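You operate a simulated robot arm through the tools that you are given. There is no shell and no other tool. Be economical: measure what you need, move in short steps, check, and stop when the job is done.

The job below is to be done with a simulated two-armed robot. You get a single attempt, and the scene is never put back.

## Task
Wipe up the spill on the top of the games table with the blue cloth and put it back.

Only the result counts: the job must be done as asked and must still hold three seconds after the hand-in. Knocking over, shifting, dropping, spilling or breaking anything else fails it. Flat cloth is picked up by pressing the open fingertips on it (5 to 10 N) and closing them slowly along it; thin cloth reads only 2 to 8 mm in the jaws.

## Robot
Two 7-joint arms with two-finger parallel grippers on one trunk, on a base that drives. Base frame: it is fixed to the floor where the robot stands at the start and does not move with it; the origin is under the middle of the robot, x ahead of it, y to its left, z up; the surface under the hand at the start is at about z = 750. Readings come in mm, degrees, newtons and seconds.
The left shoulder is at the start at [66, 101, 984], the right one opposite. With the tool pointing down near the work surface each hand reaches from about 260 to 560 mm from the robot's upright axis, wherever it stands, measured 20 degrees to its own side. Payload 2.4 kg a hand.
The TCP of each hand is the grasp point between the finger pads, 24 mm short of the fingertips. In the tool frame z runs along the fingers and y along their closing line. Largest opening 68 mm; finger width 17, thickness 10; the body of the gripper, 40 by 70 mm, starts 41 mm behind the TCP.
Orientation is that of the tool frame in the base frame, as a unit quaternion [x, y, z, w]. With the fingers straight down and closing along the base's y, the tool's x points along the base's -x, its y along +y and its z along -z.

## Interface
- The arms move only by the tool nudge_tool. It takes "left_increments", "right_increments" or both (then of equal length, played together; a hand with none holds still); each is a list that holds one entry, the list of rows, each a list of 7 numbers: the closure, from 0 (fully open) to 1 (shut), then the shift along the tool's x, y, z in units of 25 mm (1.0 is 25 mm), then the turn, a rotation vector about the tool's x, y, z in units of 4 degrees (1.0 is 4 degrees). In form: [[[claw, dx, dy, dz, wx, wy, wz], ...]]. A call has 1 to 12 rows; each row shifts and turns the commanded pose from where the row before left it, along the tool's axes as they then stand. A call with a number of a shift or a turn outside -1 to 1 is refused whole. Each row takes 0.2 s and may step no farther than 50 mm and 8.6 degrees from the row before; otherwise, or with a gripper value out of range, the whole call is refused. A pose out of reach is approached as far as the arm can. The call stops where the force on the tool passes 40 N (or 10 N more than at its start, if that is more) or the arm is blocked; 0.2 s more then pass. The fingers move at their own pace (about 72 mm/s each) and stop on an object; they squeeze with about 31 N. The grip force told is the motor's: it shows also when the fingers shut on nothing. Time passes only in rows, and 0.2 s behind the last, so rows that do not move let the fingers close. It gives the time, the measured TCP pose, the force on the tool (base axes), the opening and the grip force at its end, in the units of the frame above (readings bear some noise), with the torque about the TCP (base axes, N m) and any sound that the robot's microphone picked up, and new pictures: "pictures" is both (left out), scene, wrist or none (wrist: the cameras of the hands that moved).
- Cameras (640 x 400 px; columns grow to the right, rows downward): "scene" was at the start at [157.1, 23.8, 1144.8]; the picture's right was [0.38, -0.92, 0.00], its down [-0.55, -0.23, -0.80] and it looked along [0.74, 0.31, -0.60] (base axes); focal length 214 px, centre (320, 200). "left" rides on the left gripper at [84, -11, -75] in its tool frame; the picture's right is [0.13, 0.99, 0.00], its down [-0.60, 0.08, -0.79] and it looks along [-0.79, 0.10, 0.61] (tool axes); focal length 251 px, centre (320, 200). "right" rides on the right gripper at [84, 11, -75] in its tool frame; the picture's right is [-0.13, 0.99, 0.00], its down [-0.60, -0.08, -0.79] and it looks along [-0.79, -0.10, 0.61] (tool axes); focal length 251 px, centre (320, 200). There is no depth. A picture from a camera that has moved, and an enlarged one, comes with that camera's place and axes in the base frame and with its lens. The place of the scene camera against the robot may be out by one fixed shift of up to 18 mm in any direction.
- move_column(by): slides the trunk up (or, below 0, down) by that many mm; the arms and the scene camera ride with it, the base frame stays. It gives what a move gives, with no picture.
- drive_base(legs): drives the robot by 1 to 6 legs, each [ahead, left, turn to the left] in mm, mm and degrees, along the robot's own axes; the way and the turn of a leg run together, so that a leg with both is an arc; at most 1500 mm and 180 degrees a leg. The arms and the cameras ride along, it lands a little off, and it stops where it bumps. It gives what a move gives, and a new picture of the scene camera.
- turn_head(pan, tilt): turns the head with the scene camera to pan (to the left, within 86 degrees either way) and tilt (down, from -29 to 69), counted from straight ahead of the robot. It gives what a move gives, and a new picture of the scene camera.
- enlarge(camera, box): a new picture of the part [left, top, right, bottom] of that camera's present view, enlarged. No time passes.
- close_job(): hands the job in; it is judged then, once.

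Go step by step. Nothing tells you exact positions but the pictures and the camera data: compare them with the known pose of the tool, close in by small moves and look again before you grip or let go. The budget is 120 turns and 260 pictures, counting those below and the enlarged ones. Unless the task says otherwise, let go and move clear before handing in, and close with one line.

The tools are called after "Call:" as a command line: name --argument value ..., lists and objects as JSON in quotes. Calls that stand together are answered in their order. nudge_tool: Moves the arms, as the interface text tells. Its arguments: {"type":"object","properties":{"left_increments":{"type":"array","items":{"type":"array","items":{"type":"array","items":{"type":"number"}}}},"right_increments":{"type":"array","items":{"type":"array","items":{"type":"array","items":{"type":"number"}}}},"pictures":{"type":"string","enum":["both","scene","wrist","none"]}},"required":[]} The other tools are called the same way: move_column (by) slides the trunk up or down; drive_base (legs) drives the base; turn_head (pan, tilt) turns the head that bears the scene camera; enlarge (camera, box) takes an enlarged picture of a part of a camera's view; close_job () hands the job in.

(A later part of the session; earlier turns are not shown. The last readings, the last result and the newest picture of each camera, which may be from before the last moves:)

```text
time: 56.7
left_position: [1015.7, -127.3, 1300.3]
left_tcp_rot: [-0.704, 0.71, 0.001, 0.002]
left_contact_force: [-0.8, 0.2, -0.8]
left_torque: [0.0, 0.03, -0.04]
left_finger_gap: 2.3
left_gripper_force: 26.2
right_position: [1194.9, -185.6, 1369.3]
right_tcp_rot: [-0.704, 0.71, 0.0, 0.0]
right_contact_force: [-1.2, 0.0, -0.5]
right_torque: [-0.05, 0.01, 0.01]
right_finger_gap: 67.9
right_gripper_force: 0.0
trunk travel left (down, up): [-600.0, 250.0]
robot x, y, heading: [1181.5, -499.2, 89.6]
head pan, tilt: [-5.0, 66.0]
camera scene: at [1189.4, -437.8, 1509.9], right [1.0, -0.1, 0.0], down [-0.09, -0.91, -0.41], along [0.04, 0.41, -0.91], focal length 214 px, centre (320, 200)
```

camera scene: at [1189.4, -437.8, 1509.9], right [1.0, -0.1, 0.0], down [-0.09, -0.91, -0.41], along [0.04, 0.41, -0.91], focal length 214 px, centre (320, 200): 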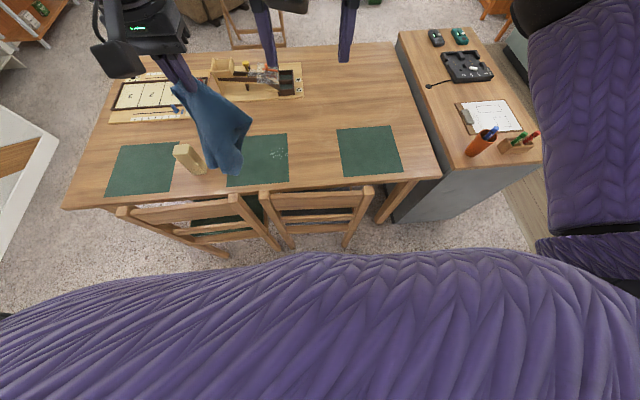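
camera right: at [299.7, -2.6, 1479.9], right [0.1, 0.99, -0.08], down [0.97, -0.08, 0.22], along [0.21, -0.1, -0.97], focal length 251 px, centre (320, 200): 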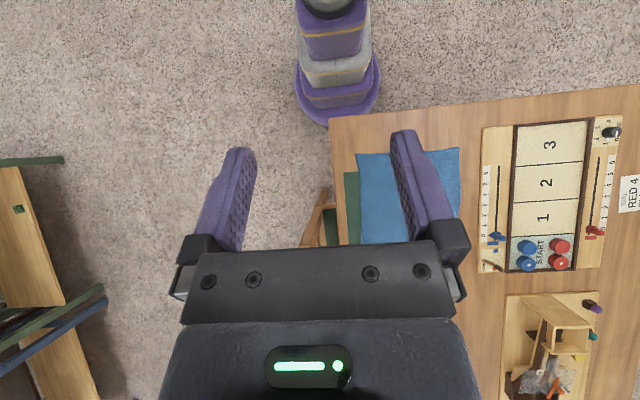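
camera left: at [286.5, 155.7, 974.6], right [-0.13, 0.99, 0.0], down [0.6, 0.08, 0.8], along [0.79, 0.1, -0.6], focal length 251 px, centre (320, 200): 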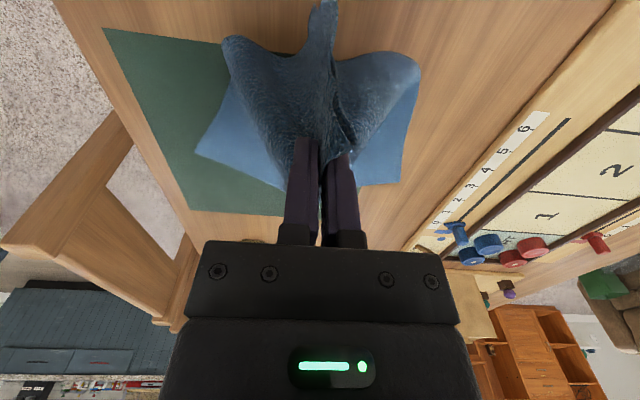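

Call:
enlarge --camera "scene" --box '[220, 120, 330, 200]'

Call:
enlarge --camera "scene" --box '[100, 130, 420, 270]'

```text
5.00 times, centred on (275, 160) of scene
camera zoom: at [1189.4, -437.8, 1509.9], right [1.0, -0.1, 0.0], down [-0.09, -0.91, -0.41], along [0.04, 0.41, -0.91], focal length 1072 px, centre (545, 400)
```

zoom: 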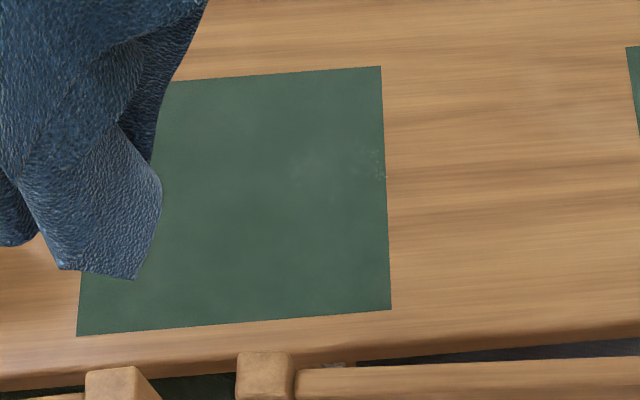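

```text
2.00 times, centred on (260, 200) of scene
camera zoom: at [1189.4, -437.8, 1509.9], right [1.0, -0.1, 0.0], down [-0.09, -0.91, -0.41], along [0.04, 0.41, -0.91], focal length 429 px, centre (440, 200)
```

zoom: 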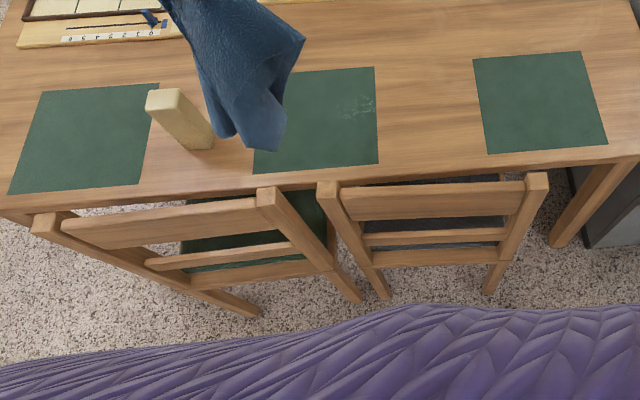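

The spill glints lie around x 1040–1100, y 120–165 on the mat. Chair legs end at y ≈ -130, so I edge 105 mm closer and move the hand out over the spill, still high.

Call:
drive_base --legs '[[105, 0, 0]]'

Call:
nudge_tool --left_increments '[[[1, -1, -0.5, 0, 0, 0, 0], [1, -1, -0.5, 0, 0, 0, 0], [1, -1, -0.5, 0, 0, 0, 0], [1, -1, -0.5, 0, 0, 0, 0], [1, -1, -0.5, 0, 0, 0, 0], [1, -1, -0.5, 0, 0, 0, 0], [1, -0.8, 0, 0, 0, 0, 0], [1, 0, 0, 0, 0, 0, 0]]]' --pictures "scene"

```text
time: 57.9
left_position: [1017.4, -23.4, 1299.9]
left_tcp_rot: [-0.703, 0.711, 0.001, 0.003]
left_contact_force: [-0.1, -0.2, 0.2]
left_torque: [-0.03, -0.01, -0.01]
left_finger_gap: 2.3
left_gripper_force: 26.6
right_position: [1196.0, -79.2, 1369.7]
right_tcp_rot: [-0.704, 0.71, -0.001, 0.0]
right_contact_force: [-0.3, -0.1, -0.1]
right_torque: [0.01, 0.0, 0.01]
right_finger_gap: 68.0
right_gripper_force: 0.1
trunk travel left (down, up): [-600.0, 250.0]
robot x, y, heading: [1180.8, -402.2, 89.5]
head pan, tilt: [-5.0, 66.0]
camera scene: at [1190.5, -332.6, 1509.8], right [1.0, -0.1, 0.0], down [-0.09, -0.91, -0.41], along [0.04, 0.4, -0.91], focal length 214 px, centre (320, 200)
```

scene: 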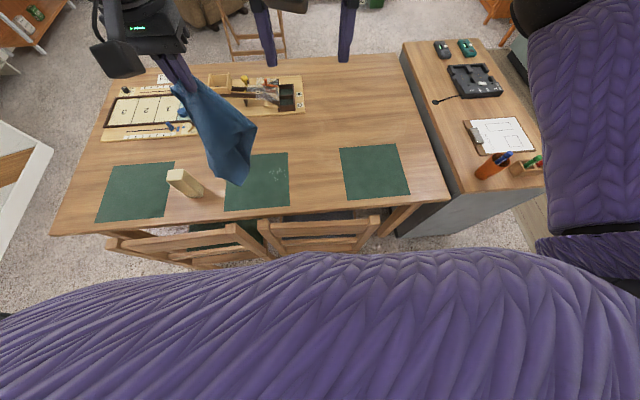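

```text
time: 59.6
left_position: [1024.0, 18.9, 1299.7]
left_tcp_rot: [-0.704, 0.71, 0.001, 0.003]
left_contact_force: [0.2, -0.3, 0.3]
left_torque: [-0.01, -0.02, -0.03]
left_finger_gap: 2.3
left_gripper_force: 26.7
left hand out of reach, approached as far as the arm can: row 2, 3, 4, 5, 6, 7
right_position: [1196.4, -81.6, 1368.9]
right_tcp_rot: [-0.704, 0.71, 0.0, 0.0]
right_contact_force: [0.0, -0.6, -1.2]
right_torque: [0.01, 0.0, 0.0]
right_finger_gap: 68.0
right_gripper_force: 0.1
trunk travel left (down, up): [-600.0, 250.0]
robot x, y, heading: [1182.1, -400.8, 89.6]
head pan, tilt: [-5.0, 66.0]
camera scene: at [1190.6, -334.0, 1509.9], right [1.0, -0.1, 0.0], down [-0.09, -0.91, -0.41], along [0.04, 0.4, -0.91], focal length 214 px, centre (320, 200)
```

scene: 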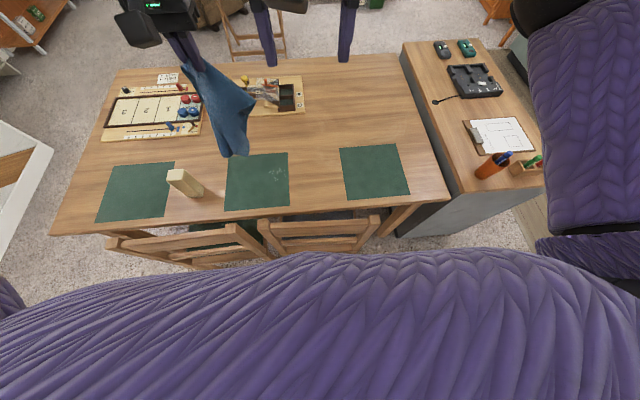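

The hand is too high relative to the shoulder to reach; I lower it relative to the trunk and then extend.

Call:
nudge_tool --left_increments '[[[1, 0, 0, 1, 0, 0, 0], [1, 0, 0, 1, 0, 0, 0], [1, 0, 0, 1, 0, 0, 0], [1, 0, 0, 1, 0, 0, 0], [1, 0, 0, 1, 0, 0, 0], [1, -1, -0.5, 0, 0, 0, 0], [1, -1, -0.5, 0, 0, 0, 0], [1, -1, -0.5, 0, 0, 0, 0], [1, -1, -0.5, 0, 0, 0, 0], [1, -0.8, -0.6, 0, 0, 0, 0], [1, 0, 0, 0, 0, 0, 0]]]' --pictures "scene"

```text
time: 62.0
left_position: [1014.1, 11.5, 1217.0]
left_tcp_rot: [-0.704, 0.71, 0.002, 0.003]
left_contact_force: [-0.1, 0.8, -0.1]
left_torque: [-0.03, 0.0, -0.02]
left_finger_gap: 2.4
left_gripper_force: 26.7
left hand out of reach, approached as far as the arm can: row 2, 3, 4, 5, 6, 7, 8, 9, 10
right_position: [1197.0, -81.1, 1369.7]
right_tcp_rot: [-0.704, 0.71, 0.001, 0.0]
right_contact_force: [-0.2, 0.0, 0.6]
right_torque: [0.04, 0.03, 0.01]
right_finger_gap: 68.0
right_gripper_force: 0.0
trunk travel left (down, up): [-600.0, 250.0]
robot x, y, heading: [1182.5, -397.3, 89.4]
head pan, tilt: [-5.0, 66.0]
camera scene: at [1190.5, -333.9, 1509.9], right [1.0, -0.1, 0.0], down [-0.09, -0.91, -0.41], along [0.04, 0.4, -0.91], focal length 214 px, centre (320, 200)
```

scene: 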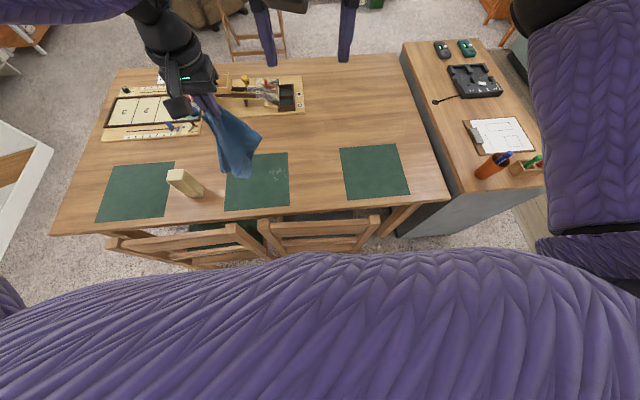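

Call:
nudge_tool --left_increments '[[[1, 0.8, 0, 0, 0, 0, 0], [1, 0, 0, 0.8, 0, 0, 0], [1, 0, 0, 0.8, 0, 0, 0], [1, 0, 0, 0.8, 0, 0, 0], [1, 0, 0, 0.4, 0, 0, 0]]]' --pictures "none"

Call:
nudge_tool --left_increments '[[[1, -1, 0, 0, 0, 0, 0], [1, -1, 0, 0, 0, 0, 0], [1, -1, 0, 0, 0, 0, 0], [1, -1, 0, 0, 0, 0, 0]]]' --pictures "none"

```text
time: 63.2
left_position: [1004.0, -20.2, 1154.3]
left_tcp_rot: [-0.705, 0.709, 0.002, 0.003]
left_contact_force: [-0.2, -0.4, -0.3]
left_torque: [0.01, 0.02, -0.08]
left_finger_gap: 2.3
left_gripper_force: 26.6
left hand out of reach, approached as far as the arm can: row 4, 5
right_position: [1196.4, -82.1, 1368.9]
right_tcp_rot: [-0.704, 0.71, 0.0, 0.0]
right_contact_force: [-0.2, 0.4, -0.9]
right_torque: [0.04, 0.0, 0.0]
right_finger_gap: 68.0
right_gripper_force: 0.0
trunk travel left (down, up): [-600.0, 250.0]
robot x, y, heading: [1183.1, -399.2, 89.0]
head pan, tilt: [-5.0, 66.0]
```

```text
time: 64.2
left_position: [977.8, 19.0, 1192.5]
left_tcp_rot: [-0.704, 0.71, 0.002, 0.003]
left_contact_force: [-0.5, 0.6, -0.3]
left_torque: [0.02, -0.01, -0.01]
left_finger_gap: 2.2
left_gripper_force: 26.4
left hand out of reach, approached as far as the arm can: row 1, 2, 3, 4
right_position: [1196.5, -81.0, 1367.4]
right_tcp_rot: [-0.704, 0.71, 0.0, 0.0]
right_contact_force: [-0.3, -0.5, 0.2]
right_torque: [-0.01, 0.03, 0.03]
right_finger_gap: 67.9
right_gripper_force: 0.0
trunk travel left (down, up): [-600.0, 250.0]
robot x, y, heading: [1180.8, -400.0, 89.9]
head pan, tilt: [-5.0, 66.0]
```

The arm's posture seems to limit me. I back to a relaxed pose, then test with the fingers tilted outwards.

Call:
nudge_tool --left_increments '[[[1, 1, -0.4, 0, 0, 0, 0], [1, 1, -0.4, 0, 0, 0, 0], [1, 0.6, -0.4, 0, 0, 0, 0], [1, 0, 0, 0, 0, -1, 0], [1, 0, 0, 0, 0, -1, 0], [1, 0, 0, 0, 0, -1, 0], [1, 0, 0, 0, 0, -1, 0], [1, 0, 0, 0, 0, -1, 0], [1, 0, 0, 0, 0, -1, 0], [1, 0, 0, 0, 0, -1, 0], [1, 0, 0, 0, 0, 0, 0]]]' --pictures "scene"

```text
time: 66.7
left_position: [1007.4, -46.1, 1192.5]
left_tcp_rot: [-0.683, 0.688, 0.173, 0.174]
left_contact_force: [-0.6, 0.2, 0.3]
left_torque: [0.01, 0.0, -0.04]
left_finger_gap: 2.2
left_gripper_force: 26.1
right_position: [1196.6, -81.2, 1368.1]
right_tcp_rot: [-0.704, 0.71, 0.0, 0.001]
right_contact_force: [-0.5, -0.3, 0.5]
right_torque: [0.01, -0.02, -0.02]
right_finger_gap: 68.1
right_gripper_force: 0.0
trunk travel left (down, up): [-600.0, 250.0]
robot x, y, heading: [1185.0, -399.8, 89.3]
head pan, tilt: [-5.0, 66.0]
camera scene: at [1190.6, -333.9, 1509.9], right [1.0, -0.1, 0.0], down [-0.09, -0.91, -0.41], along [0.04, 0.4, -0.91], focal length 214 px, centre (320, 200)
```

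scene: 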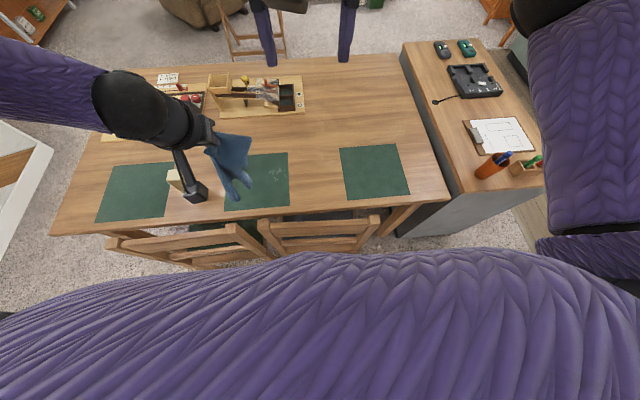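

Call:
nudge_tool --left_increments '[[[1, -0.883, 0, 0.469, 0, 0, 0], [1, -0.883, 0, 0.469, 0, 0, 0], [1, -0.883, 0, 0.469, 0, 0, 0], [1, -0.883, 0, 0.469, 0, 0, 0], [1, -0.883, 0, 0.469, 0, 0, 0], [1, -0.883, 0, 0.469, 0, 0, 0], [1, 0, 0, 0, 0, 0, 0]]]' --pictures "none"

```text
time: 68.2
left_position: [998.3, 83.9, 1206.0]
left_tcp_rot: [-0.683, 0.688, 0.172, 0.174]
left_contact_force: [-0.3, -0.2, 0.3]
left_torque: [0.01, -0.02, -0.04]
left_finger_gap: 2.0
left_gripper_force: 26.2
left hand out of reach, approached as far as the arm can: row 5, 6
right_position: [1196.0, -82.1, 1369.7]
right_tcp_rot: [-0.704, 0.71, 0.0, 0.001]
right_contact_force: [-0.7, 0.3, 0.9]
right_torque: [-0.01, 0.01, 0.0]
right_finger_gap: 67.9
right_gripper_force: 0.1
trunk travel left (down, up): [-600.0, 250.0]
robot x, y, heading: [1178.2, -396.4, 89.3]
head pan, tilt: [-5.0, 66.0]
```

Tilting gains about 70 mm. I test whether yawing the hand gains more.

Call:
nudge_tool --left_increments '[[[1, 0.883, 0, -0.469, 0, 0, 0], [1, 0.883, 0, -0.469, 0, 0, 0], [1, 0, 0, 0, 0.469, 0, 0.883], [1, 0, 0, 0, 0.469, 0, 0.883], [1, 0, 0, 0, 0.469, 0, 0.883], [1, 0, 0, 0, 0.469, 0, 0.883], [1, 0, 0, 0, 0.469, 0, 0.883], [1, 0, 0, 0, 0.469, 0, 0.883], [1, 0, 0, 0, 0.469, 0, 0.883], [1, 0, 0, 0, 0.469, 0, 0.883], [1, 0, 0, 0, 0, 0, 0]]]' --pictures "none"

Call:
nudge_tool --left_increments '[[[1, -0.749, 0.53, 0.398, 0, 0, 0], [1, -0.749, 0.53, 0.398, 0, 0, 0], [1, -0.749, 0.53, 0.398, 0, 0, 0], [1, -0.749, 0.53, 0.398, 0, 0, 0], [1, -0.749, 0.53, 0.398, 0, 0, 0], [1, -0.749, 0.53, 0.398, 0, 0, 0], [1, 0, 0, 0, 0, 0, 0]]]' --pictures "scene"

```text
time: 70.7
left_position: [996.6, 33.0, 1204.1]
left_tcp_rot: [-0.466, 0.85, 0.118, 0.214]
left_contact_force: [-0.1, -0.6, 0.5]
left_torque: [0.01, 0.0, -0.01]
left_finger_gap: 2.2
left_gripper_force: 25.8
right_position: [1196.9, -80.8, 1369.1]
right_tcp_rot: [-0.704, 0.71, 0.0, 0.0]
right_contact_force: [-1.0, 0.4, -0.6]
right_torque: [-0.01, 0.02, 0.01]
right_finger_gap: 67.9
right_gripper_force: 0.1
trunk travel left (down, up): [-600.0, 250.0]
robot x, y, heading: [1178.8, -399.0, 89.4]
head pan, tilt: [-5.0, 66.0]
```

```text
time: 72.2
left_position: [984.3, 101.9, 1233.1]
left_tcp_rot: [-0.467, 0.85, 0.119, 0.215]
left_contact_force: [0.0, -0.6, -0.1]
left_torque: [0.01, -0.02, 0.05]
left_finger_gap: 2.3
left_gripper_force: 26.2
left hand out of reach, approached as far as the arm can: row 3, 4, 5, 6
right_position: [1196.1, -81.8, 1369.0]
right_tcp_rot: [-0.704, 0.71, 0.0, 0.0]
right_contact_force: [0.3, 0.9, -0.6]
right_torque: [0.01, -0.03, 0.0]
right_finger_gap: 68.0
right_gripper_force: 0.0
trunk travel left (down, up): [-600.0, 250.0]
robot x, y, heading: [1180.4, -398.2, 89.6]
head pan, tilt: [-5.0, 66.0]
camera scene: at [1190.5, -333.9, 1509.9], right [1.0, -0.1, 0.0], down [-0.09, -0.91, -0.41], along [0.04, 0.4, -0.91], focal length 214 px, centre (320, 200)
```

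scene: 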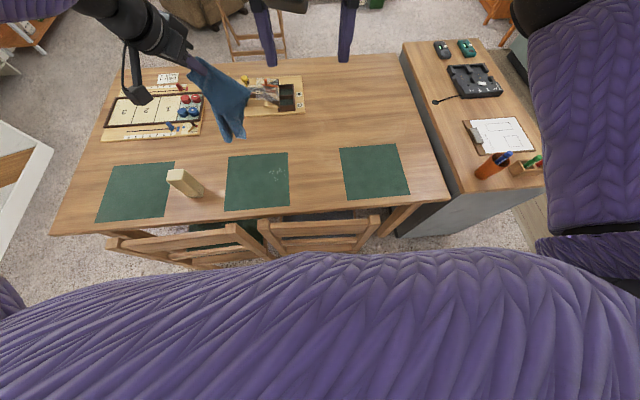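

Reach is limited to roughly 445 mm from the shoulder with tilt, so I need to stand closer. I check the gap between base and chairs with the right wrist camera.

Call:
nudge_tool --right_increments '[[[0, 0, 0, 0, 0, 1, 0], [0, 0, 0, 0, 0, 1, 0], [0, 0, 0, 0, 0, 1, 0], [0, 0, 0, 0, 0, 1, 0], [0, 0, 0, 0, 0, 1, 0], [0, 0, 0, 0, 0, 1, 0], [0, 0, 0, 0, 0, 1, 0], [0, 0, 0, 0, 0, 1, 0], [0, 0, 0, 0, 0, 1, 0], [0, 0, 0, 0, 0, 1, 0], [0, 0, 0, 0, 0, 0, 0]]]' --pictures "wrist"

Call:
enlarge --camera "right" --box '[200, 0, 520, 200]'

```text
time: 74.7
left_position: [983.0, 102.7, 1232.6]
left_tcp_rot: [-0.466, 0.85, 0.118, 0.213]
left_contact_force: [-0.1, 0.3, 0.1]
left_torque: [0.02, 0.06, 0.03]
left_finger_gap: 2.3
left_gripper_force: 26.8
right_position: [1195.0, -84.4, 1365.9]
right_tcp_rot: [0.667, -0.664, 0.244, 0.233]
right_contact_force: [0.8, -0.2, 0.4]
right_torque: [-0.02, 0.01, -0.01]
right_finger_gap: 68.1
right_gripper_force: 0.0
right hand out of reach, approached as far as the arm can: row 10
trunk travel left (down, up): [-600.0, 250.0]
robot x, y, heading: [1181.3, -399.7, 89.2]
head pan, tilt: [-5.0, 66.0]
camera right: at [1182.3, -102.8, 1476.2], right [-0.99, 0.09, -0.09], down [0.07, 0.97, 0.23], along [0.11, 0.22, -0.97], focal length 251 px, centre (320, 200)
```

right: 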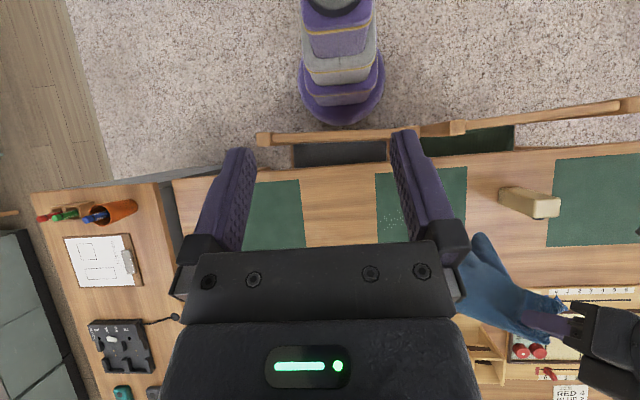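

```text
2.00 times, centred on (360, 100) of right
camera zoom: at [1182.3, -102.8, 1476.2], right [-0.99, 0.09, -0.09], down [0.07, 0.97, 0.23], along [0.11, 0.22, -0.97], focal length 503 px, centre (240, 400)
```

zoom: 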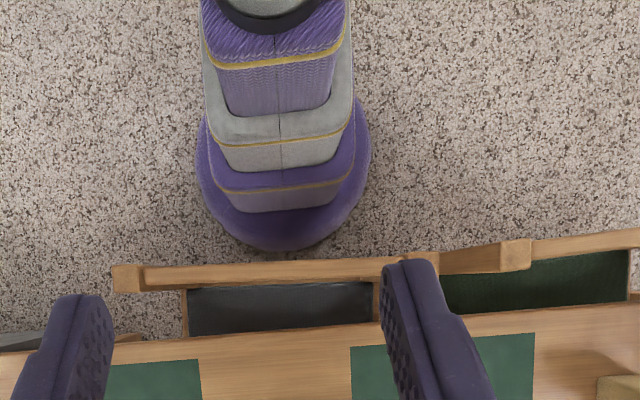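

The base front is at y ≈ -184 and the chair back rail at -121, with the chair legs off to both sides of my base. I drive 50 mm closer and put the right hand back upright and higher.

Call:
nudge_tool --right_increments '[[[0, 0, 0, 0, 0, -1, 0], [0, 0, 0, 0, 0, -1, 0], [0, 0, 0, 0, 0, -1, 0], [0, 0, 0, 0, 0, -1, 0], [0, 0, 0, 0, 0, -1, 0], [0, 0, 0, 0, 0, -1, 0], [0, 0, 0, 0, 0, -1, 0], [0, 0, 0, 0, 0, -1, 0], [0, 0, 0, 0, 0, -1, 0], [0, 0, 0, 0, 0, -1, 0], [0, 1, -1, 0, 0, 0, 0], [0, 0.6, -1, -1, 0, 0, 0]]]' --pictures "none"

Call:
drive_base --legs '[[50, 0, 0]]'

```text
time: 77.2
left_position: [982.9, 102.1, 1233.4]
left_tcp_rot: [-0.467, 0.85, 0.118, 0.214]
left_contact_force: [1.2, 0.9, 0.3]
left_torque: [0.0, 0.0, 0.04]
left_finger_gap: 2.2
left_gripper_force: 27.2
right_position: [1247.8, -127.4, 1389.0]
right_tcp_rot: [-0.703, 0.711, 0.001, 0.0]
right_contact_force: [1.0, 0.0, -0.2]
right_torque: [0.01, 0.0, 0.0]
right_finger_gap: 67.9
right_gripper_force: 0.1
trunk travel left (down, up): [-600.0, 250.0]
robot x, y, heading: [1178.2, -394.9, 89.7]
head pan, tilt: [-5.0, 66.0]
```

```text
time: 78.2
left_position: [984.5, 152.7, 1232.6]
left_tcp_rot: [-0.467, 0.85, 0.118, 0.214]
left_contact_force: [0.4, 1.1, -0.1]
left_torque: [-0.05, 0.03, 0.05]
left_finger_gap: 2.3
left_gripper_force: 26.4
right_position: [1246.7, -73.8, 1389.0]
right_tcp_rot: [-0.704, 0.71, 0.0, 0.0]
right_contact_force: [0.1, 0.8, 0.0]
right_torque: [-0.03, 0.01, 0.01]
right_finger_gap: 68.1
right_gripper_force: 0.1
trunk travel left (down, up): [-600.0, 250.0]
robot x, y, heading: [1185.2, -347.8, 89.6]
head pan, tilt: [-5.0, 66.0]
camera scene: at [1191.0, -281.8, 1509.8], right [1.0, -0.1, 0.0], down [-0.09, -0.91, -0.41], along [0.04, 0.4, -0.91], focal length 214 px, centre (320, 200)
```

scene: 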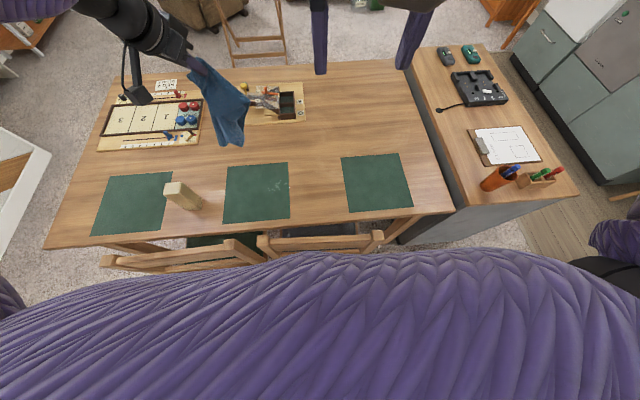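

Now 50 mm closer with nothing touched. I move the hand sideways over the spill and lower the trunk.

Call:
nudge_tool --left_increments '[[[1, -0.468, -0.848, 0.249, 0, 0, 0], [1, -0.468, -0.848, 0.249, 0, 0, 0], [1, -0.468, -0.848, 0.249, 0, 0, 0], [1, -0.3, -0.5, 0.15, 0, 0, 0], [1, 0, 0, 0, 0, 0, 0]]]' --pictures "none"

Call:
move_column --by -300

Call:
turn_head --pan 5 --tilt 50

```text
time: 79.4
left_position: [1061.6, 125.6, 1243.0]
left_tcp_rot: [-0.466, 0.85, 0.118, 0.215]
left_contact_force: [0.4, -0.1, -0.1]
left_torque: [0.0, -0.01, 0.02]
left_finger_gap: 2.5
left_gripper_force: 25.9
left hand out of reach, approached as far as the arm can: row 1, 2, 3, 4
right_position: [1245.1, -76.4, 1388.4]
right_tcp_rot: [-0.704, 0.711, 0.001, 0.001]
right_contact_force: [0.4, -0.6, 0.3]
right_torque: [0.02, 0.01, -0.04]
right_finger_gap: 67.8
right_gripper_force: 0.0
trunk travel left (down, up): [-600.0, 250.0]
robot x, y, heading: [1180.3, -348.8, 89.5]
head pan, tilt: [-5.0, 66.0]
```

```text
time: 82.4
left_position: [1062.2, 125.9, 941.3]
left_tcp_rot: [-0.467, 0.85, 0.119, 0.214]
left_contact_force: [0.2, -0.2, 0.0]
left_torque: [0.03, -0.04, 0.03]
left_finger_gap: 2.3
left_gripper_force: 26.5
right_position: [1246.6, -75.8, 1088.0]
right_tcp_rot: [-0.704, 0.71, 0.0, 0.001]
right_contact_force: [0.0, -0.1, -0.1]
right_torque: [-0.01, 0.01, 0.0]
right_finger_gap: 68.0
right_gripper_force: 0.2
trunk travel left (down, up): [-300.0, 550.0]
robot x, y, heading: [1184.7, -347.2, 89.7]
head pan, tilt: [-5.0, 66.0]
```

```text
time: 83.2
left_position: [1060.5, 126.2, 942.1]
left_tcp_rot: [-0.467, 0.85, 0.118, 0.214]
left_contact_force: [-0.6, 0.5, 0.3]
left_torque: [-0.02, 0.0, 0.03]
left_finger_gap: 2.3
left_gripper_force: 26.6
right_position: [1246.7, -77.3, 1088.9]
right_tcp_rot: [-0.704, 0.711, 0.0, 0.0]
right_contact_force: [0.0, -0.2, -0.4]
right_torque: [-0.04, -0.01, 0.02]
right_finger_gap: 68.0
right_gripper_force: 0.0
trunk travel left (down, up): [-300.0, 550.0]
robot x, y, heading: [1181.5, -345.0, 89.5]
head pan, tilt: [5.0, 50.0]
camera scene: at [1179.7, -231.8, 1227.3], right [1.0, 0.08, 0.0], down [0.06, -0.76, -0.64], along [-0.05, 0.64, -0.77], focal length 214 px, centre (320, 200)
```

scene: 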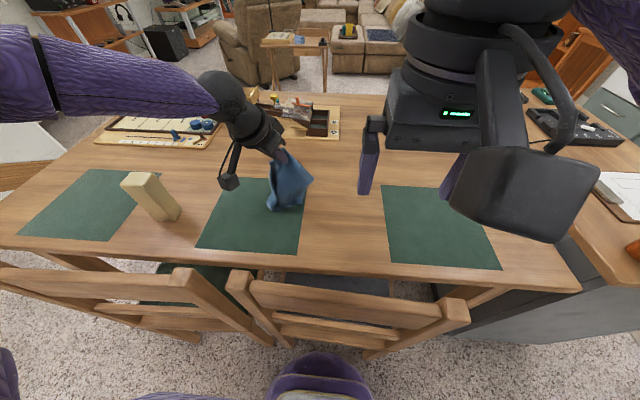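

Call:
enlarge --camera "scene" --box '[190, 130, 330, 260]'

```text
3.08 times, centred on (260, 195) of scene
camera zoom: at [1179.7, -231.8, 1227.3], right [1.0, 0.08, 0.0], down [0.06, -0.76, -0.64], along [-0.05, 0.64, -0.77], focal length 660 px, centre (505, 215)
```

zoom: 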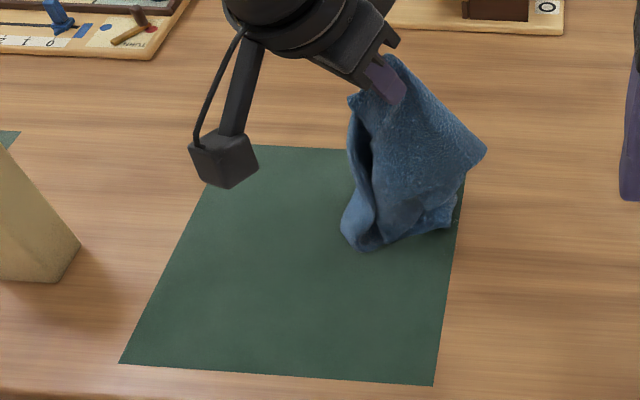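

The cloth is just above the spill. I lower the trunk further, then press gently.

Call:
move_column --by -140

Call:
enlarge --camera "scene" --box '[160, 60, 360, 220]'

```text
time: 84.8
left_position: [1060.7, 126.1, 803.1]
left_tcp_rot: [-0.466, 0.85, 0.118, 0.215]
left_contact_force: [0.6, 0.1, 0.7]
left_torque: [0.02, -0.01, 0.0]
left_finger_gap: 2.2
left_gripper_force: 26.2
right_position: [1246.5, -76.9, 949.6]
right_tcp_rot: [-0.705, 0.709, 0.0, 0.0]
right_contact_force: [0.0, 0.3, -0.2]
right_torque: [-0.03, 0.01, -0.01]
right_finger_gap: 67.9
right_gripper_force: 0.0
trunk travel left (down, up): [-160.0, 690.0]
robot x, y, heading: [1178.5, -342.0, 89.5]
head pan, tilt: [5.0, 50.0]
```

```text
2.50 times, centred on (260, 140) of scene
camera zoom: at [1180.0, -196.9, 1084.9], right [1.0, 0.08, 0.0], down [0.06, -0.76, -0.64], along [-0.05, 0.64, -0.77], focal length 536 px, centre (470, 350)
```

zoom: 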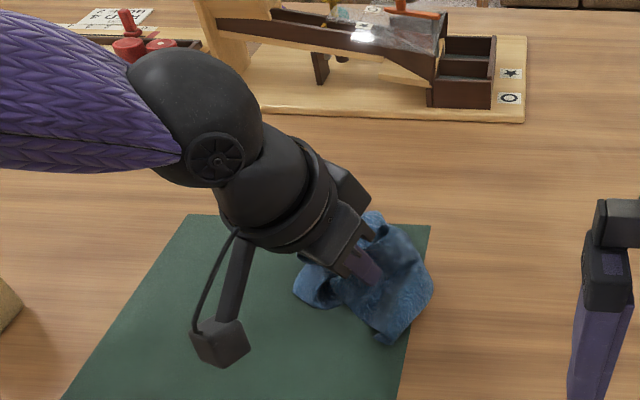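

Call:
nudge_tool --left_increments '[[[1, 0.19, 0, 0.35, 0, 0, 0], [1, 0.19, 0, 0.35, 0, 0, 0], [1, 0, 0, 0, 0, 0, 0]]]' --pictures "none"

Call:
nudge_tool --left_increments '[[[1, 0.08, 0, 0.14, 0, 0, 0], [1, 0, 0, 0, 0, 0, 0]]]' --pictures "none"

```text
time: 85.6
left_position: [1060.8, 126.2, 781.5]
left_tcp_rot: [-0.466, 0.85, 0.12, 0.214]
left_contact_force: [1.2, 0.3, 1.8]
left_torque: [-0.02, -0.02, 0.07]
left_finger_gap: 2.4
left_gripper_force: 26.6
right_position: [1245.8, -76.0, 948.5]
right_tcp_rot: [-0.704, 0.711, -0.001, -0.001]
right_contact_force: [-0.4, 0.1, -0.1]
right_torque: [0.05, -0.01, -0.03]
right_finger_gap: 67.9
right_gripper_force: 0.1
trunk travel left (down, up): [-160.0, 690.0]
robot x, y, heading: [1177.5, -346.6, 89.5]
head pan, tilt: [5.0, 50.0]
```

```text
time: 86.2
left_position: [1060.9, 126.8, 778.1]
left_tcp_rot: [-0.466, 0.85, 0.118, 0.215]
left_contact_force: [-0.6, -0.3, 5.3]
left_torque: [0.0, -0.03, 0.02]
left_finger_gap: 2.2
left_gripper_force: 26.8
right_position: [1246.0, -76.2, 947.9]
right_tcp_rot: [-0.704, 0.711, 0.0, 0.0]
right_contact_force: [0.6, -0.4, -0.4]
right_torque: [0.03, 0.01, 0.0]
right_finger_gap: 67.9
right_gripper_force: 0.0
trunk travel left (down, up): [-160.0, 690.0]
robot x, y, heading: [1181.4, -347.0, 89.5]
head pan, tilt: [5.0, 50.0]
```

Contact at about 5 N. I wipe with strokes along x.

Call:
nudge_tool --left_increments '[[[1, 0.374, 0.678, -0.2, 0, 0, 0], [1, 0.374, 0.678, -0.2, 0, 0, 0], [1, 0.374, 0.678, -0.2, 0, 0, 0], [1, -0.374, -0.678, 0.2, 0, 0, 0], [1, -0.374, -0.678, 0.2, 0, 0, 0], [1, -0.374, -0.678, 0.2, 0, 0, 0], [1, -0.374, -0.678, 0.2, 0, 0, 0], [1, -0.374, -0.678, 0.2, 0, 0, 0], [1, -0.374, -0.678, 0.2, 0, 0, 0], [1, 0, 0, 0, 0, 0, 0]]]' --pictures "scene"

```text
time: 88.4
left_position: [1118.8, 124.6, 778.5]
left_tcp_rot: [-0.468, 0.85, 0.118, 0.213]
left_contact_force: [-1.7, -0.4, 4.0]
left_torque: [-0.03, 0.0, 0.0]
left_finger_gap: 2.3
left_gripper_force: 26.2
right_position: [1246.9, -76.7, 948.4]
right_tcp_rot: [-0.704, 0.711, 0.0, 0.0]
right_contact_force: [0.2, -0.6, 0.2]
right_torque: [0.01, 0.06, -0.01]
right_finger_gap: 68.2
right_gripper_force: 0.1
trunk travel left (down, up): [-160.0, 690.0]
robot x, y, heading: [1182.4, -347.7, 89.5]
head pan, tilt: [5.0, 50.0]
camera scene: at [1179.9, -197.0, 1084.8], right [1.0, 0.08, 0.0], down [0.06, -0.76, -0.64], along [-0.05, 0.64, -0.77], focal length 214 px, centre (320, 200)
```

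scene: 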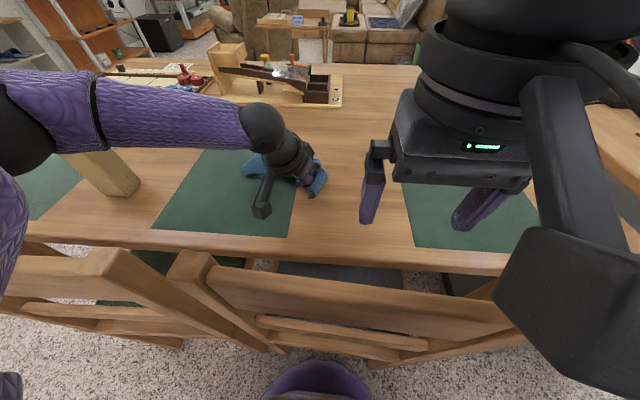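

The block and everything else is unmoved. I go on with strokes at slightly different y.

Call:
nudge_tool --left_increments '[[[1, -0.6, 0.424, 0.318, 0, 0, 0], [1, 0.374, 0.678, -0.2, 0, 0, 0], [1, 0.374, 0.678, -0.2, 0, 0, 0], [1, 0.374, 0.678, -0.2, 0, 0, 0], [1, 0.374, 0.678, -0.2, 0, 0, 0], [1, 0.374, 0.678, -0.2, 0, 0, 0], [1, 0, 0, 0, 0, 0, 0]]]' --pictures "none"

Call:
nudge_tool --left_increments '[[[1, 0.6, -0.424, -0.318, 0, 0, 0], [1, 0.6, -0.424, -0.318, 0, 0, 0], [1, -0.374, -0.678, 0.2, 0, 0, 0], [1, -0.374, -0.678, 0.2, 0, 0, 0], [1, -0.374, -0.678, 0.2, 0, 0, 0], [1, -0.374, -0.678, 0.2, 0, 0, 0], [1, -0.374, -0.678, 0.2, 0, 0, 0], [1, 0, 0, 0, 0, 0, 0]]]' --pictures "none"

```text
time: 90.0
left_position: [1021.9, 147.3, 778.4]
left_tcp_rot: [-0.466, 0.85, 0.119, 0.214]
left_contact_force: [1.6, -0.3, 2.1]
left_torque: [-0.02, -0.05, 0.01]
left_finger_gap: 2.1
left_gripper_force: 26.7
right_position: [1245.8, -77.1, 948.1]
right_tcp_rot: [-0.704, 0.71, 0.001, 0.0]
right_contact_force: [-0.2, -1.1, -0.3]
right_torque: [-0.01, -0.03, 0.0]
right_finger_gap: 68.1
right_gripper_force: 0.0
trunk travel left (down, up): [-160.0, 690.0]
robot x, y, heading: [1179.1, -347.6, 89.6]
head pan, tilt: [5.0, 50.0]
```

```text
time: 91.8
left_position: [1121.4, 106.5, 778.9]
left_tcp_rot: [-0.467, 0.85, 0.118, 0.214]
left_contact_force: [-0.2, -0.9, 1.4]
left_torque: [0.01, 0.04, 0.02]
left_finger_gap: 2.1
left_gripper_force: 26.4
right_position: [1245.8, -76.4, 947.3]
right_tcp_rot: [-0.704, 0.71, 0.0, 0.0]
right_contact_force: [-0.3, -0.2, -0.5]
right_torque: [0.02, 0.01, -0.01]
right_finger_gap: 68.0
right_gripper_force: 0.1
trunk travel left (down, up): [-160.0, 690.0]
robot x, y, heading: [1178.0, -347.3, 89.3]
head pan, tilt: [5.0, 50.0]
```

Reach is fine here. I press slightly more and repeat over y 105–165.

Call:
nudge_tool --left_increments '[[[1, 0.05, 0, 0.1, 0, 0, 0], [1, 0.374, 0.678, -0.2, 0, 0, 0], [1, 0.374, 0.678, -0.2, 0, 0, 0], [1, 0.374, 0.678, -0.2, 0, 0, 0], [1, 0.374, 0.678, -0.2, 0, 0, 0], [1, 0.374, 0.678, -0.2, 0, 0, 0], [1, -0.6, 0.424, 0.318, 0, 0, 0], [1, -0.374, -0.678, 0.2, 0, 0, 0], [1, -0.374, -0.678, 0.2, 0, 0, 0], [1, -0.374, -0.678, 0.2, 0, 0, 0], [1, -0.374, -0.678, 0.2, 0, 0, 0], [1, -0.374, -0.678, 0.2, 0, 0, 0]]]' --pictures "none"

Call:
nudge_tool --left_increments '[[[1, -0.6, 0.424, 0.318, 0, 0, 0], [1, 0.374, 0.678, -0.2, 0, 0, 0], [1, 0.374, 0.678, -0.2, 0, 0, 0], [1, 0.374, 0.678, -0.2, 0, 0, 0], [1, 0.374, 0.678, -0.2, 0, 0, 0], [1, 0.374, 0.678, -0.2, 0, 0, 0], [1, -0.6, 0.424, 0.318, 0, 0, 0], [1, -0.374, -0.678, 0.2, 0, 0, 0], [1, -0.374, -0.678, 0.2, 0, 0, 0], [1, -0.374, -0.678, 0.2, 0, 0, 0], [1, -0.374, -0.678, 0.2, 0, 0, 0], [1, 0, 0, 0, 0, 0, 0]]]' --pictures "scene"

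```text
time: 94.4
left_position: [1121.6, 124.9, 777.6]
left_tcp_rot: [-0.467, 0.85, 0.118, 0.214]
left_contact_force: [-3.9, -0.7, 12.6]
left_torque: [0.02, 0.11, 0.01]
left_finger_gap: 2.2
left_gripper_force: 26.8
right_position: [1246.0, -76.1, 947.9]
right_tcp_rot: [-0.704, 0.71, -0.001, 0.0]
right_contact_force: [0.1, -0.1, 0.5]
right_torque: [-0.03, -0.01, -0.01]
right_finger_gap: 67.9
right_gripper_force: 0.0
trunk travel left (down, up): [-160.0, 690.0]
robot x, y, heading: [1179.2, -346.7, 89.6]
head pan, tilt: [5.0, 50.0]
```

```text
time: 97.0
left_position: [1098.8, 163.2, 778.2]
left_tcp_rot: [-0.467, 0.85, 0.119, 0.214]
left_contact_force: [-5.7, -0.8, 15.6]
left_torque: [0.06, 0.13, 0.03]
left_finger_gap: 2.3
left_gripper_force: 26.3
left hand out of reach, approached as far as the arm can: row 1
right_position: [1246.3, -78.1, 948.8]
right_tcp_rot: [-0.704, 0.71, 0.001, -0.001]
right_contact_force: [-0.3, 0.2, 0.7]
right_torque: [0.0, -0.01, -0.03]
right_finger_gap: 68.0
right_gripper_force: 0.1
trunk travel left (down, up): [-160.0, 690.0]
robot x, y, heading: [1183.1, -350.5, 89.4]
head pan, tilt: [5.0, 50.0]
camera scene: at [1179.7, -197.9, 1085.0], right [1.0, 0.08, 0.0], down [0.06, -0.76, -0.64], along [-0.05, 0.64, -0.77], focal length 214 px, centre (320, 200)
```

scene: 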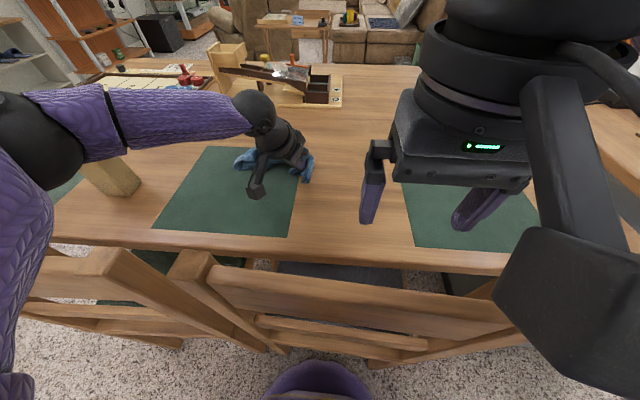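

Wiped thoroughly with 5–15 N. I raise the trunk to inspect the mat.

Call:
move_column --by 400

Call:
turn_head --pan -5 --tilt 66

Call:
enlarge --camera "scene" --box '[200, 130, 340, 240]'

```text
time: 100.9
left_position: [1097.9, 141.1, 1267.7]
left_tcp_rot: [-0.443, 0.834, 0.2, 0.26]
left_contact_force: [-0.3, -0.2, -0.1]
left_torque: [-0.01, -0.02, 0.02]
left_finger_gap: 2.4
left_gripper_force: 26.5
right_position: [1247.1, -76.0, 1348.6]
right_tcp_rot: [-0.704, 0.71, 0.0, 0.0]
right_contact_force: [0.1, -1.0, 0.3]
right_torque: [0.03, 0.0, 0.0]
right_finger_gap: 68.1
right_gripper_force: 0.1
trunk travel left (down, up): [-560.0, 290.0]
robot x, y, heading: [1180.3, -348.3, 89.9]
head pan, tilt: [5.0, 50.0]
```

```text
time: 101.7
left_position: [1098.0, 140.2, 1268.9]
left_tcp_rot: [-0.444, 0.834, 0.2, 0.26]
left_contact_force: [0.0, -0.2, -0.2]
left_torque: [-0.03, -0.05, 0.02]
left_finger_gap: 2.2
left_gripper_force: 27.1
right_position: [1245.9, -76.9, 1347.5]
right_tcp_rot: [-0.704, 0.71, 0.0, 0.0]
right_contact_force: [0.4, 1.1, 0.4]
right_torque: [0.01, 0.0, 0.01]
right_finger_gap: 68.0
right_gripper_force: 0.1
trunk travel left (down, up): [-560.0, 290.0]
robot x, y, heading: [1180.6, -347.4, 89.6]
head pan, tilt: [-5.0, 66.0]
camera scene: at [1191.0, -281.9, 1469.8], right [1.0, -0.1, 0.0], down [-0.09, -0.91, -0.41], along [0.04, 0.41, -0.91], focal length 214 px, centre (320, 200)
```

scene: 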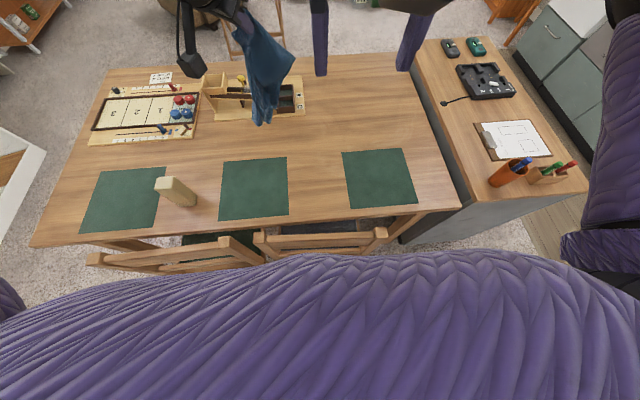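

```text
3.64 times, centred on (270, 185) of scene
camera zoom: at [1191.0, -281.9, 1469.8], right [1.0, -0.1, 0.0], down [-0.09, -0.91, -0.41], along [0.04, 0.41, -0.91], focal length 780 px, centre (502, 254)
```

zoom: 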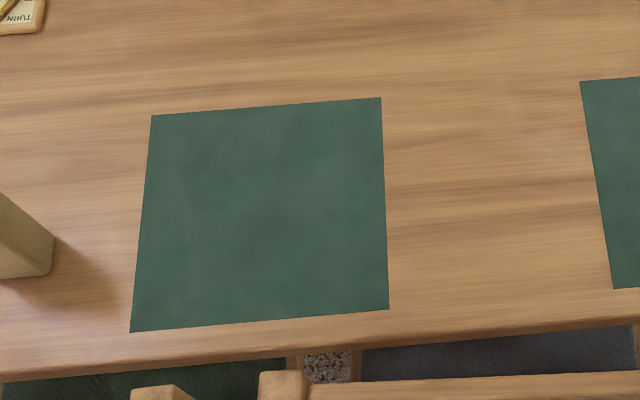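

No glints are left. I back away and check again from the earlier viewpoint.

Call:
drive_base --legs '[[-155, 0, 0]]'

Call:
enlarge --camera "scene" --box '[100, 100, 420, 270]'

Call:
enlarge --camera "scene" --box '[220, 120, 330, 200]'

```text
time: 103.0
left_position: [1097.2, -17.1, 1268.5]
left_tcp_rot: [-0.444, 0.833, 0.201, 0.26]
left_contact_force: [0.1, -0.3, -1.1]
left_torque: [-0.01, 0.01, 0.02]
left_finger_gap: 2.2
left_gripper_force: 26.5
right_position: [1243.0, -232.3, 1349.0]
right_tcp_rot: [-0.704, 0.71, 0.001, 0.0]
right_contact_force: [0.2, 0.7, 0.2]
right_torque: [0.03, -0.04, 0.02]
right_finger_gap: 68.2
right_gripper_force: 0.1
trunk travel left (down, up): [-560.0, 290.0]
robot x, y, heading: [1177.5, -502.3, 89.3]
head pan, tilt: [-5.0, 66.0]
camera scene: at [1189.6, -438.7, 1469.9], right [1.0, -0.1, 0.0], down [-0.09, -0.91, -0.41], along [0.04, 0.41, -0.91], focal length 214 px, centre (320, 200)
```

scene: 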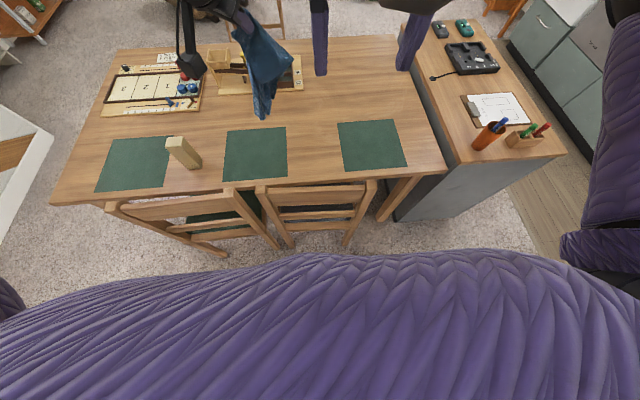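

```text
2.00 times, centred on (260, 185) of scene
camera zoom: at [1189.6, -438.7, 1469.9], right [1.0, -0.1, 0.0], down [-0.09, -0.91, -0.41], along [0.04, 0.41, -0.91], focal length 429 px, centre (440, 230)
```

zoom: 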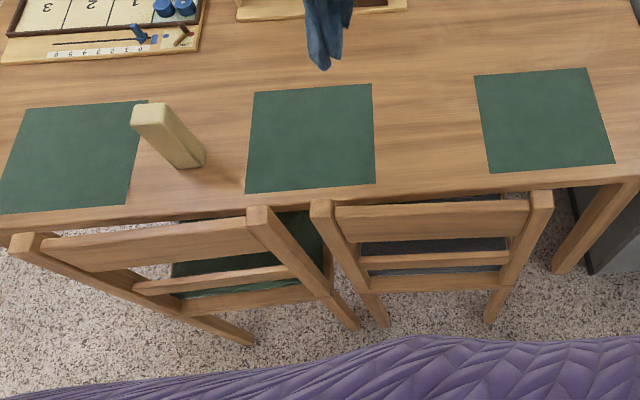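

```text
5.00 times, centred on (275, 160) of scene
camera zoom: at [1189.6, -438.7, 1469.9], right [1.0, -0.1, 0.0], down [-0.09, -0.91, -0.41], along [0.04, 0.41, -0.91], focal length 1072 px, centre (545, 400)
```

zoom: 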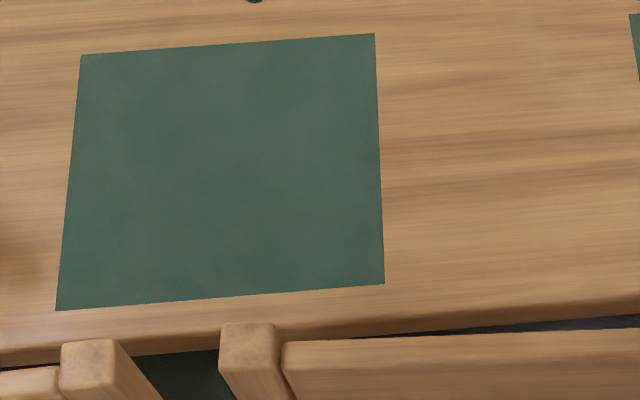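

The spill is wiped away and nothing has moved. I retract the left hand, set it upright again, and head back.

Call:
nudge_tool --left_increments '[[[1, 0.637, -0.526, -0.564, 0, 0, 0], [1, 0.637, -0.526, -0.564, 0, 0, 0], [1, 0.637, -0.526, -0.564, 0, 0, 0], [1, 0.637, -0.526, -0.564, 0, 0, 0], [1, 0.637, -0.526, -0.564, 0, 0, 0]]]' --pictures "none"

Call:
nudge_tool --left_increments '[[[1, 0, 0, 0, -0.121, 0.96, -0.804], [1, 0, 0, 0, -0.121, 0.96, -0.804], [1, 0, 0, 0, -0.121, 0.96, -0.804], [1, 0, 0, 0, -0.121, 0.96, -0.804], [1, 0, 0, 0, -0.121, 0.96, -0.804], [1, 0, 0, 0, -0.121, 0.96, -0.804], [1, 0, 0, 0, -0.121, 0.96, -0.804], [1, 0, 0, 0, -0.121, 0.96, -0.804], [1, 0, 0, 0, -0.121, 0.96, -0.804], [1, 0, 0, 0, -0.121, 0.96, -0.804], [1, 0, 0, 0, 0, 0, 0]]]' --pictures "none"

Call:
drive_base --legs '[[-30, 0, 0], [0, 0, -89.4], [-1180, 0, 0]]'

```text
time: 104.2
left_position: [1097.8, -141.4, 1267.2]
left_tcp_rot: [-0.445, 0.833, 0.201, 0.26]
left_contact_force: [-0.4, 0.0, -1.3]
left_torque: [0.0, -0.04, 0.02]
left_finger_gap: 2.4
left_gripper_force: 26.1
right_position: [1245.1, -231.9, 1347.7]
right_tcp_rot: [-0.704, 0.71, 0.0, 0.0]
right_contact_force: [-0.5, -0.6, 0.1]
right_torque: [-0.02, 0.0, 0.04]
right_finger_gap: 68.1
right_gripper_force: 0.0
trunk travel left (down, up): [-560.0, 290.0]
robot x, y, heading: [1183.7, -506.0, 89.7]
head pan, tilt: [-5.0, 66.0]
```

```text
time: 106.7
left_position: [1089.9, -144.5, 1267.7]
left_tcp_rot: [-0.705, 0.709, 0.0, 0.002]
left_contact_force: [-0.7, -0.5, 0.3]
left_torque: [0.0, -0.01, -0.03]
left_finger_gap: 2.3
left_gripper_force: 26.2
left hand out of reach, approached as far as the arm can: row 10
right_position: [1244.6, -232.3, 1347.6]
right_tcp_rot: [-0.704, 0.71, 0.0, 0.0]
right_contact_force: [-0.4, -0.5, 0.5]
right_torque: [0.01, -0.01, -0.01]
right_finger_gap: 68.1
right_gripper_force: 0.2
trunk travel left (down, up): [-560.0, 290.0]
robot x, y, heading: [1181.0, -503.6, 89.5]
head pan, tilt: [-5.0, 66.0]
```

```text
time: 116.9
left_position: [358.5, -428.2, 1269.1]
left_tcp_rot: [0.002, 1.0, 0.0, 0.002]
left_contact_force: [0.2, 0.2, 0.2]
left_torque: [-0.01, -0.01, 0.05]
left_finger_gap: 2.2
left_gripper_force: 26.6
right_position: [273.8, -584.6, 1347.9]
right_tcp_rot: [0.004, 1.0, 0.0, 0.0]
right_contact_force: [0.5, -0.4, 0.3]
right_torque: [0.0, 0.02, -0.04]
right_finger_gap: 68.0
right_gripper_force: 0.1
trunk travel left (down, up): [-560.0, 290.0]
robot x, y, heading: [-0.3, -518.8, -0.3]
head pan, tilt: [-5.0, 66.0]
camera scene: at [81.4, -534.5, 1469.8], right [-0.09, -1.0, 0.0], down [-0.91, 0.09, -0.41], along [0.4, -0.04, -0.91], focal length 214 px, centre (320, 200)
```

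scene: 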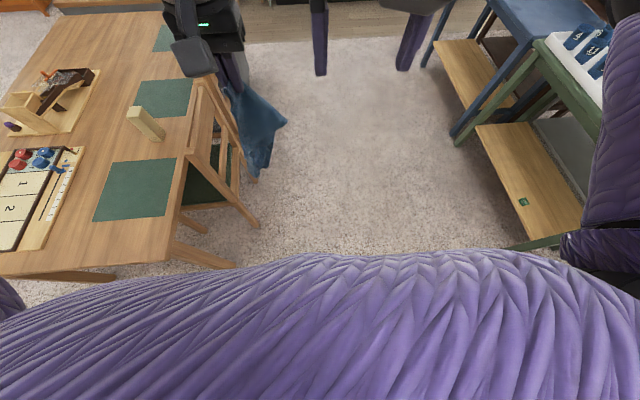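

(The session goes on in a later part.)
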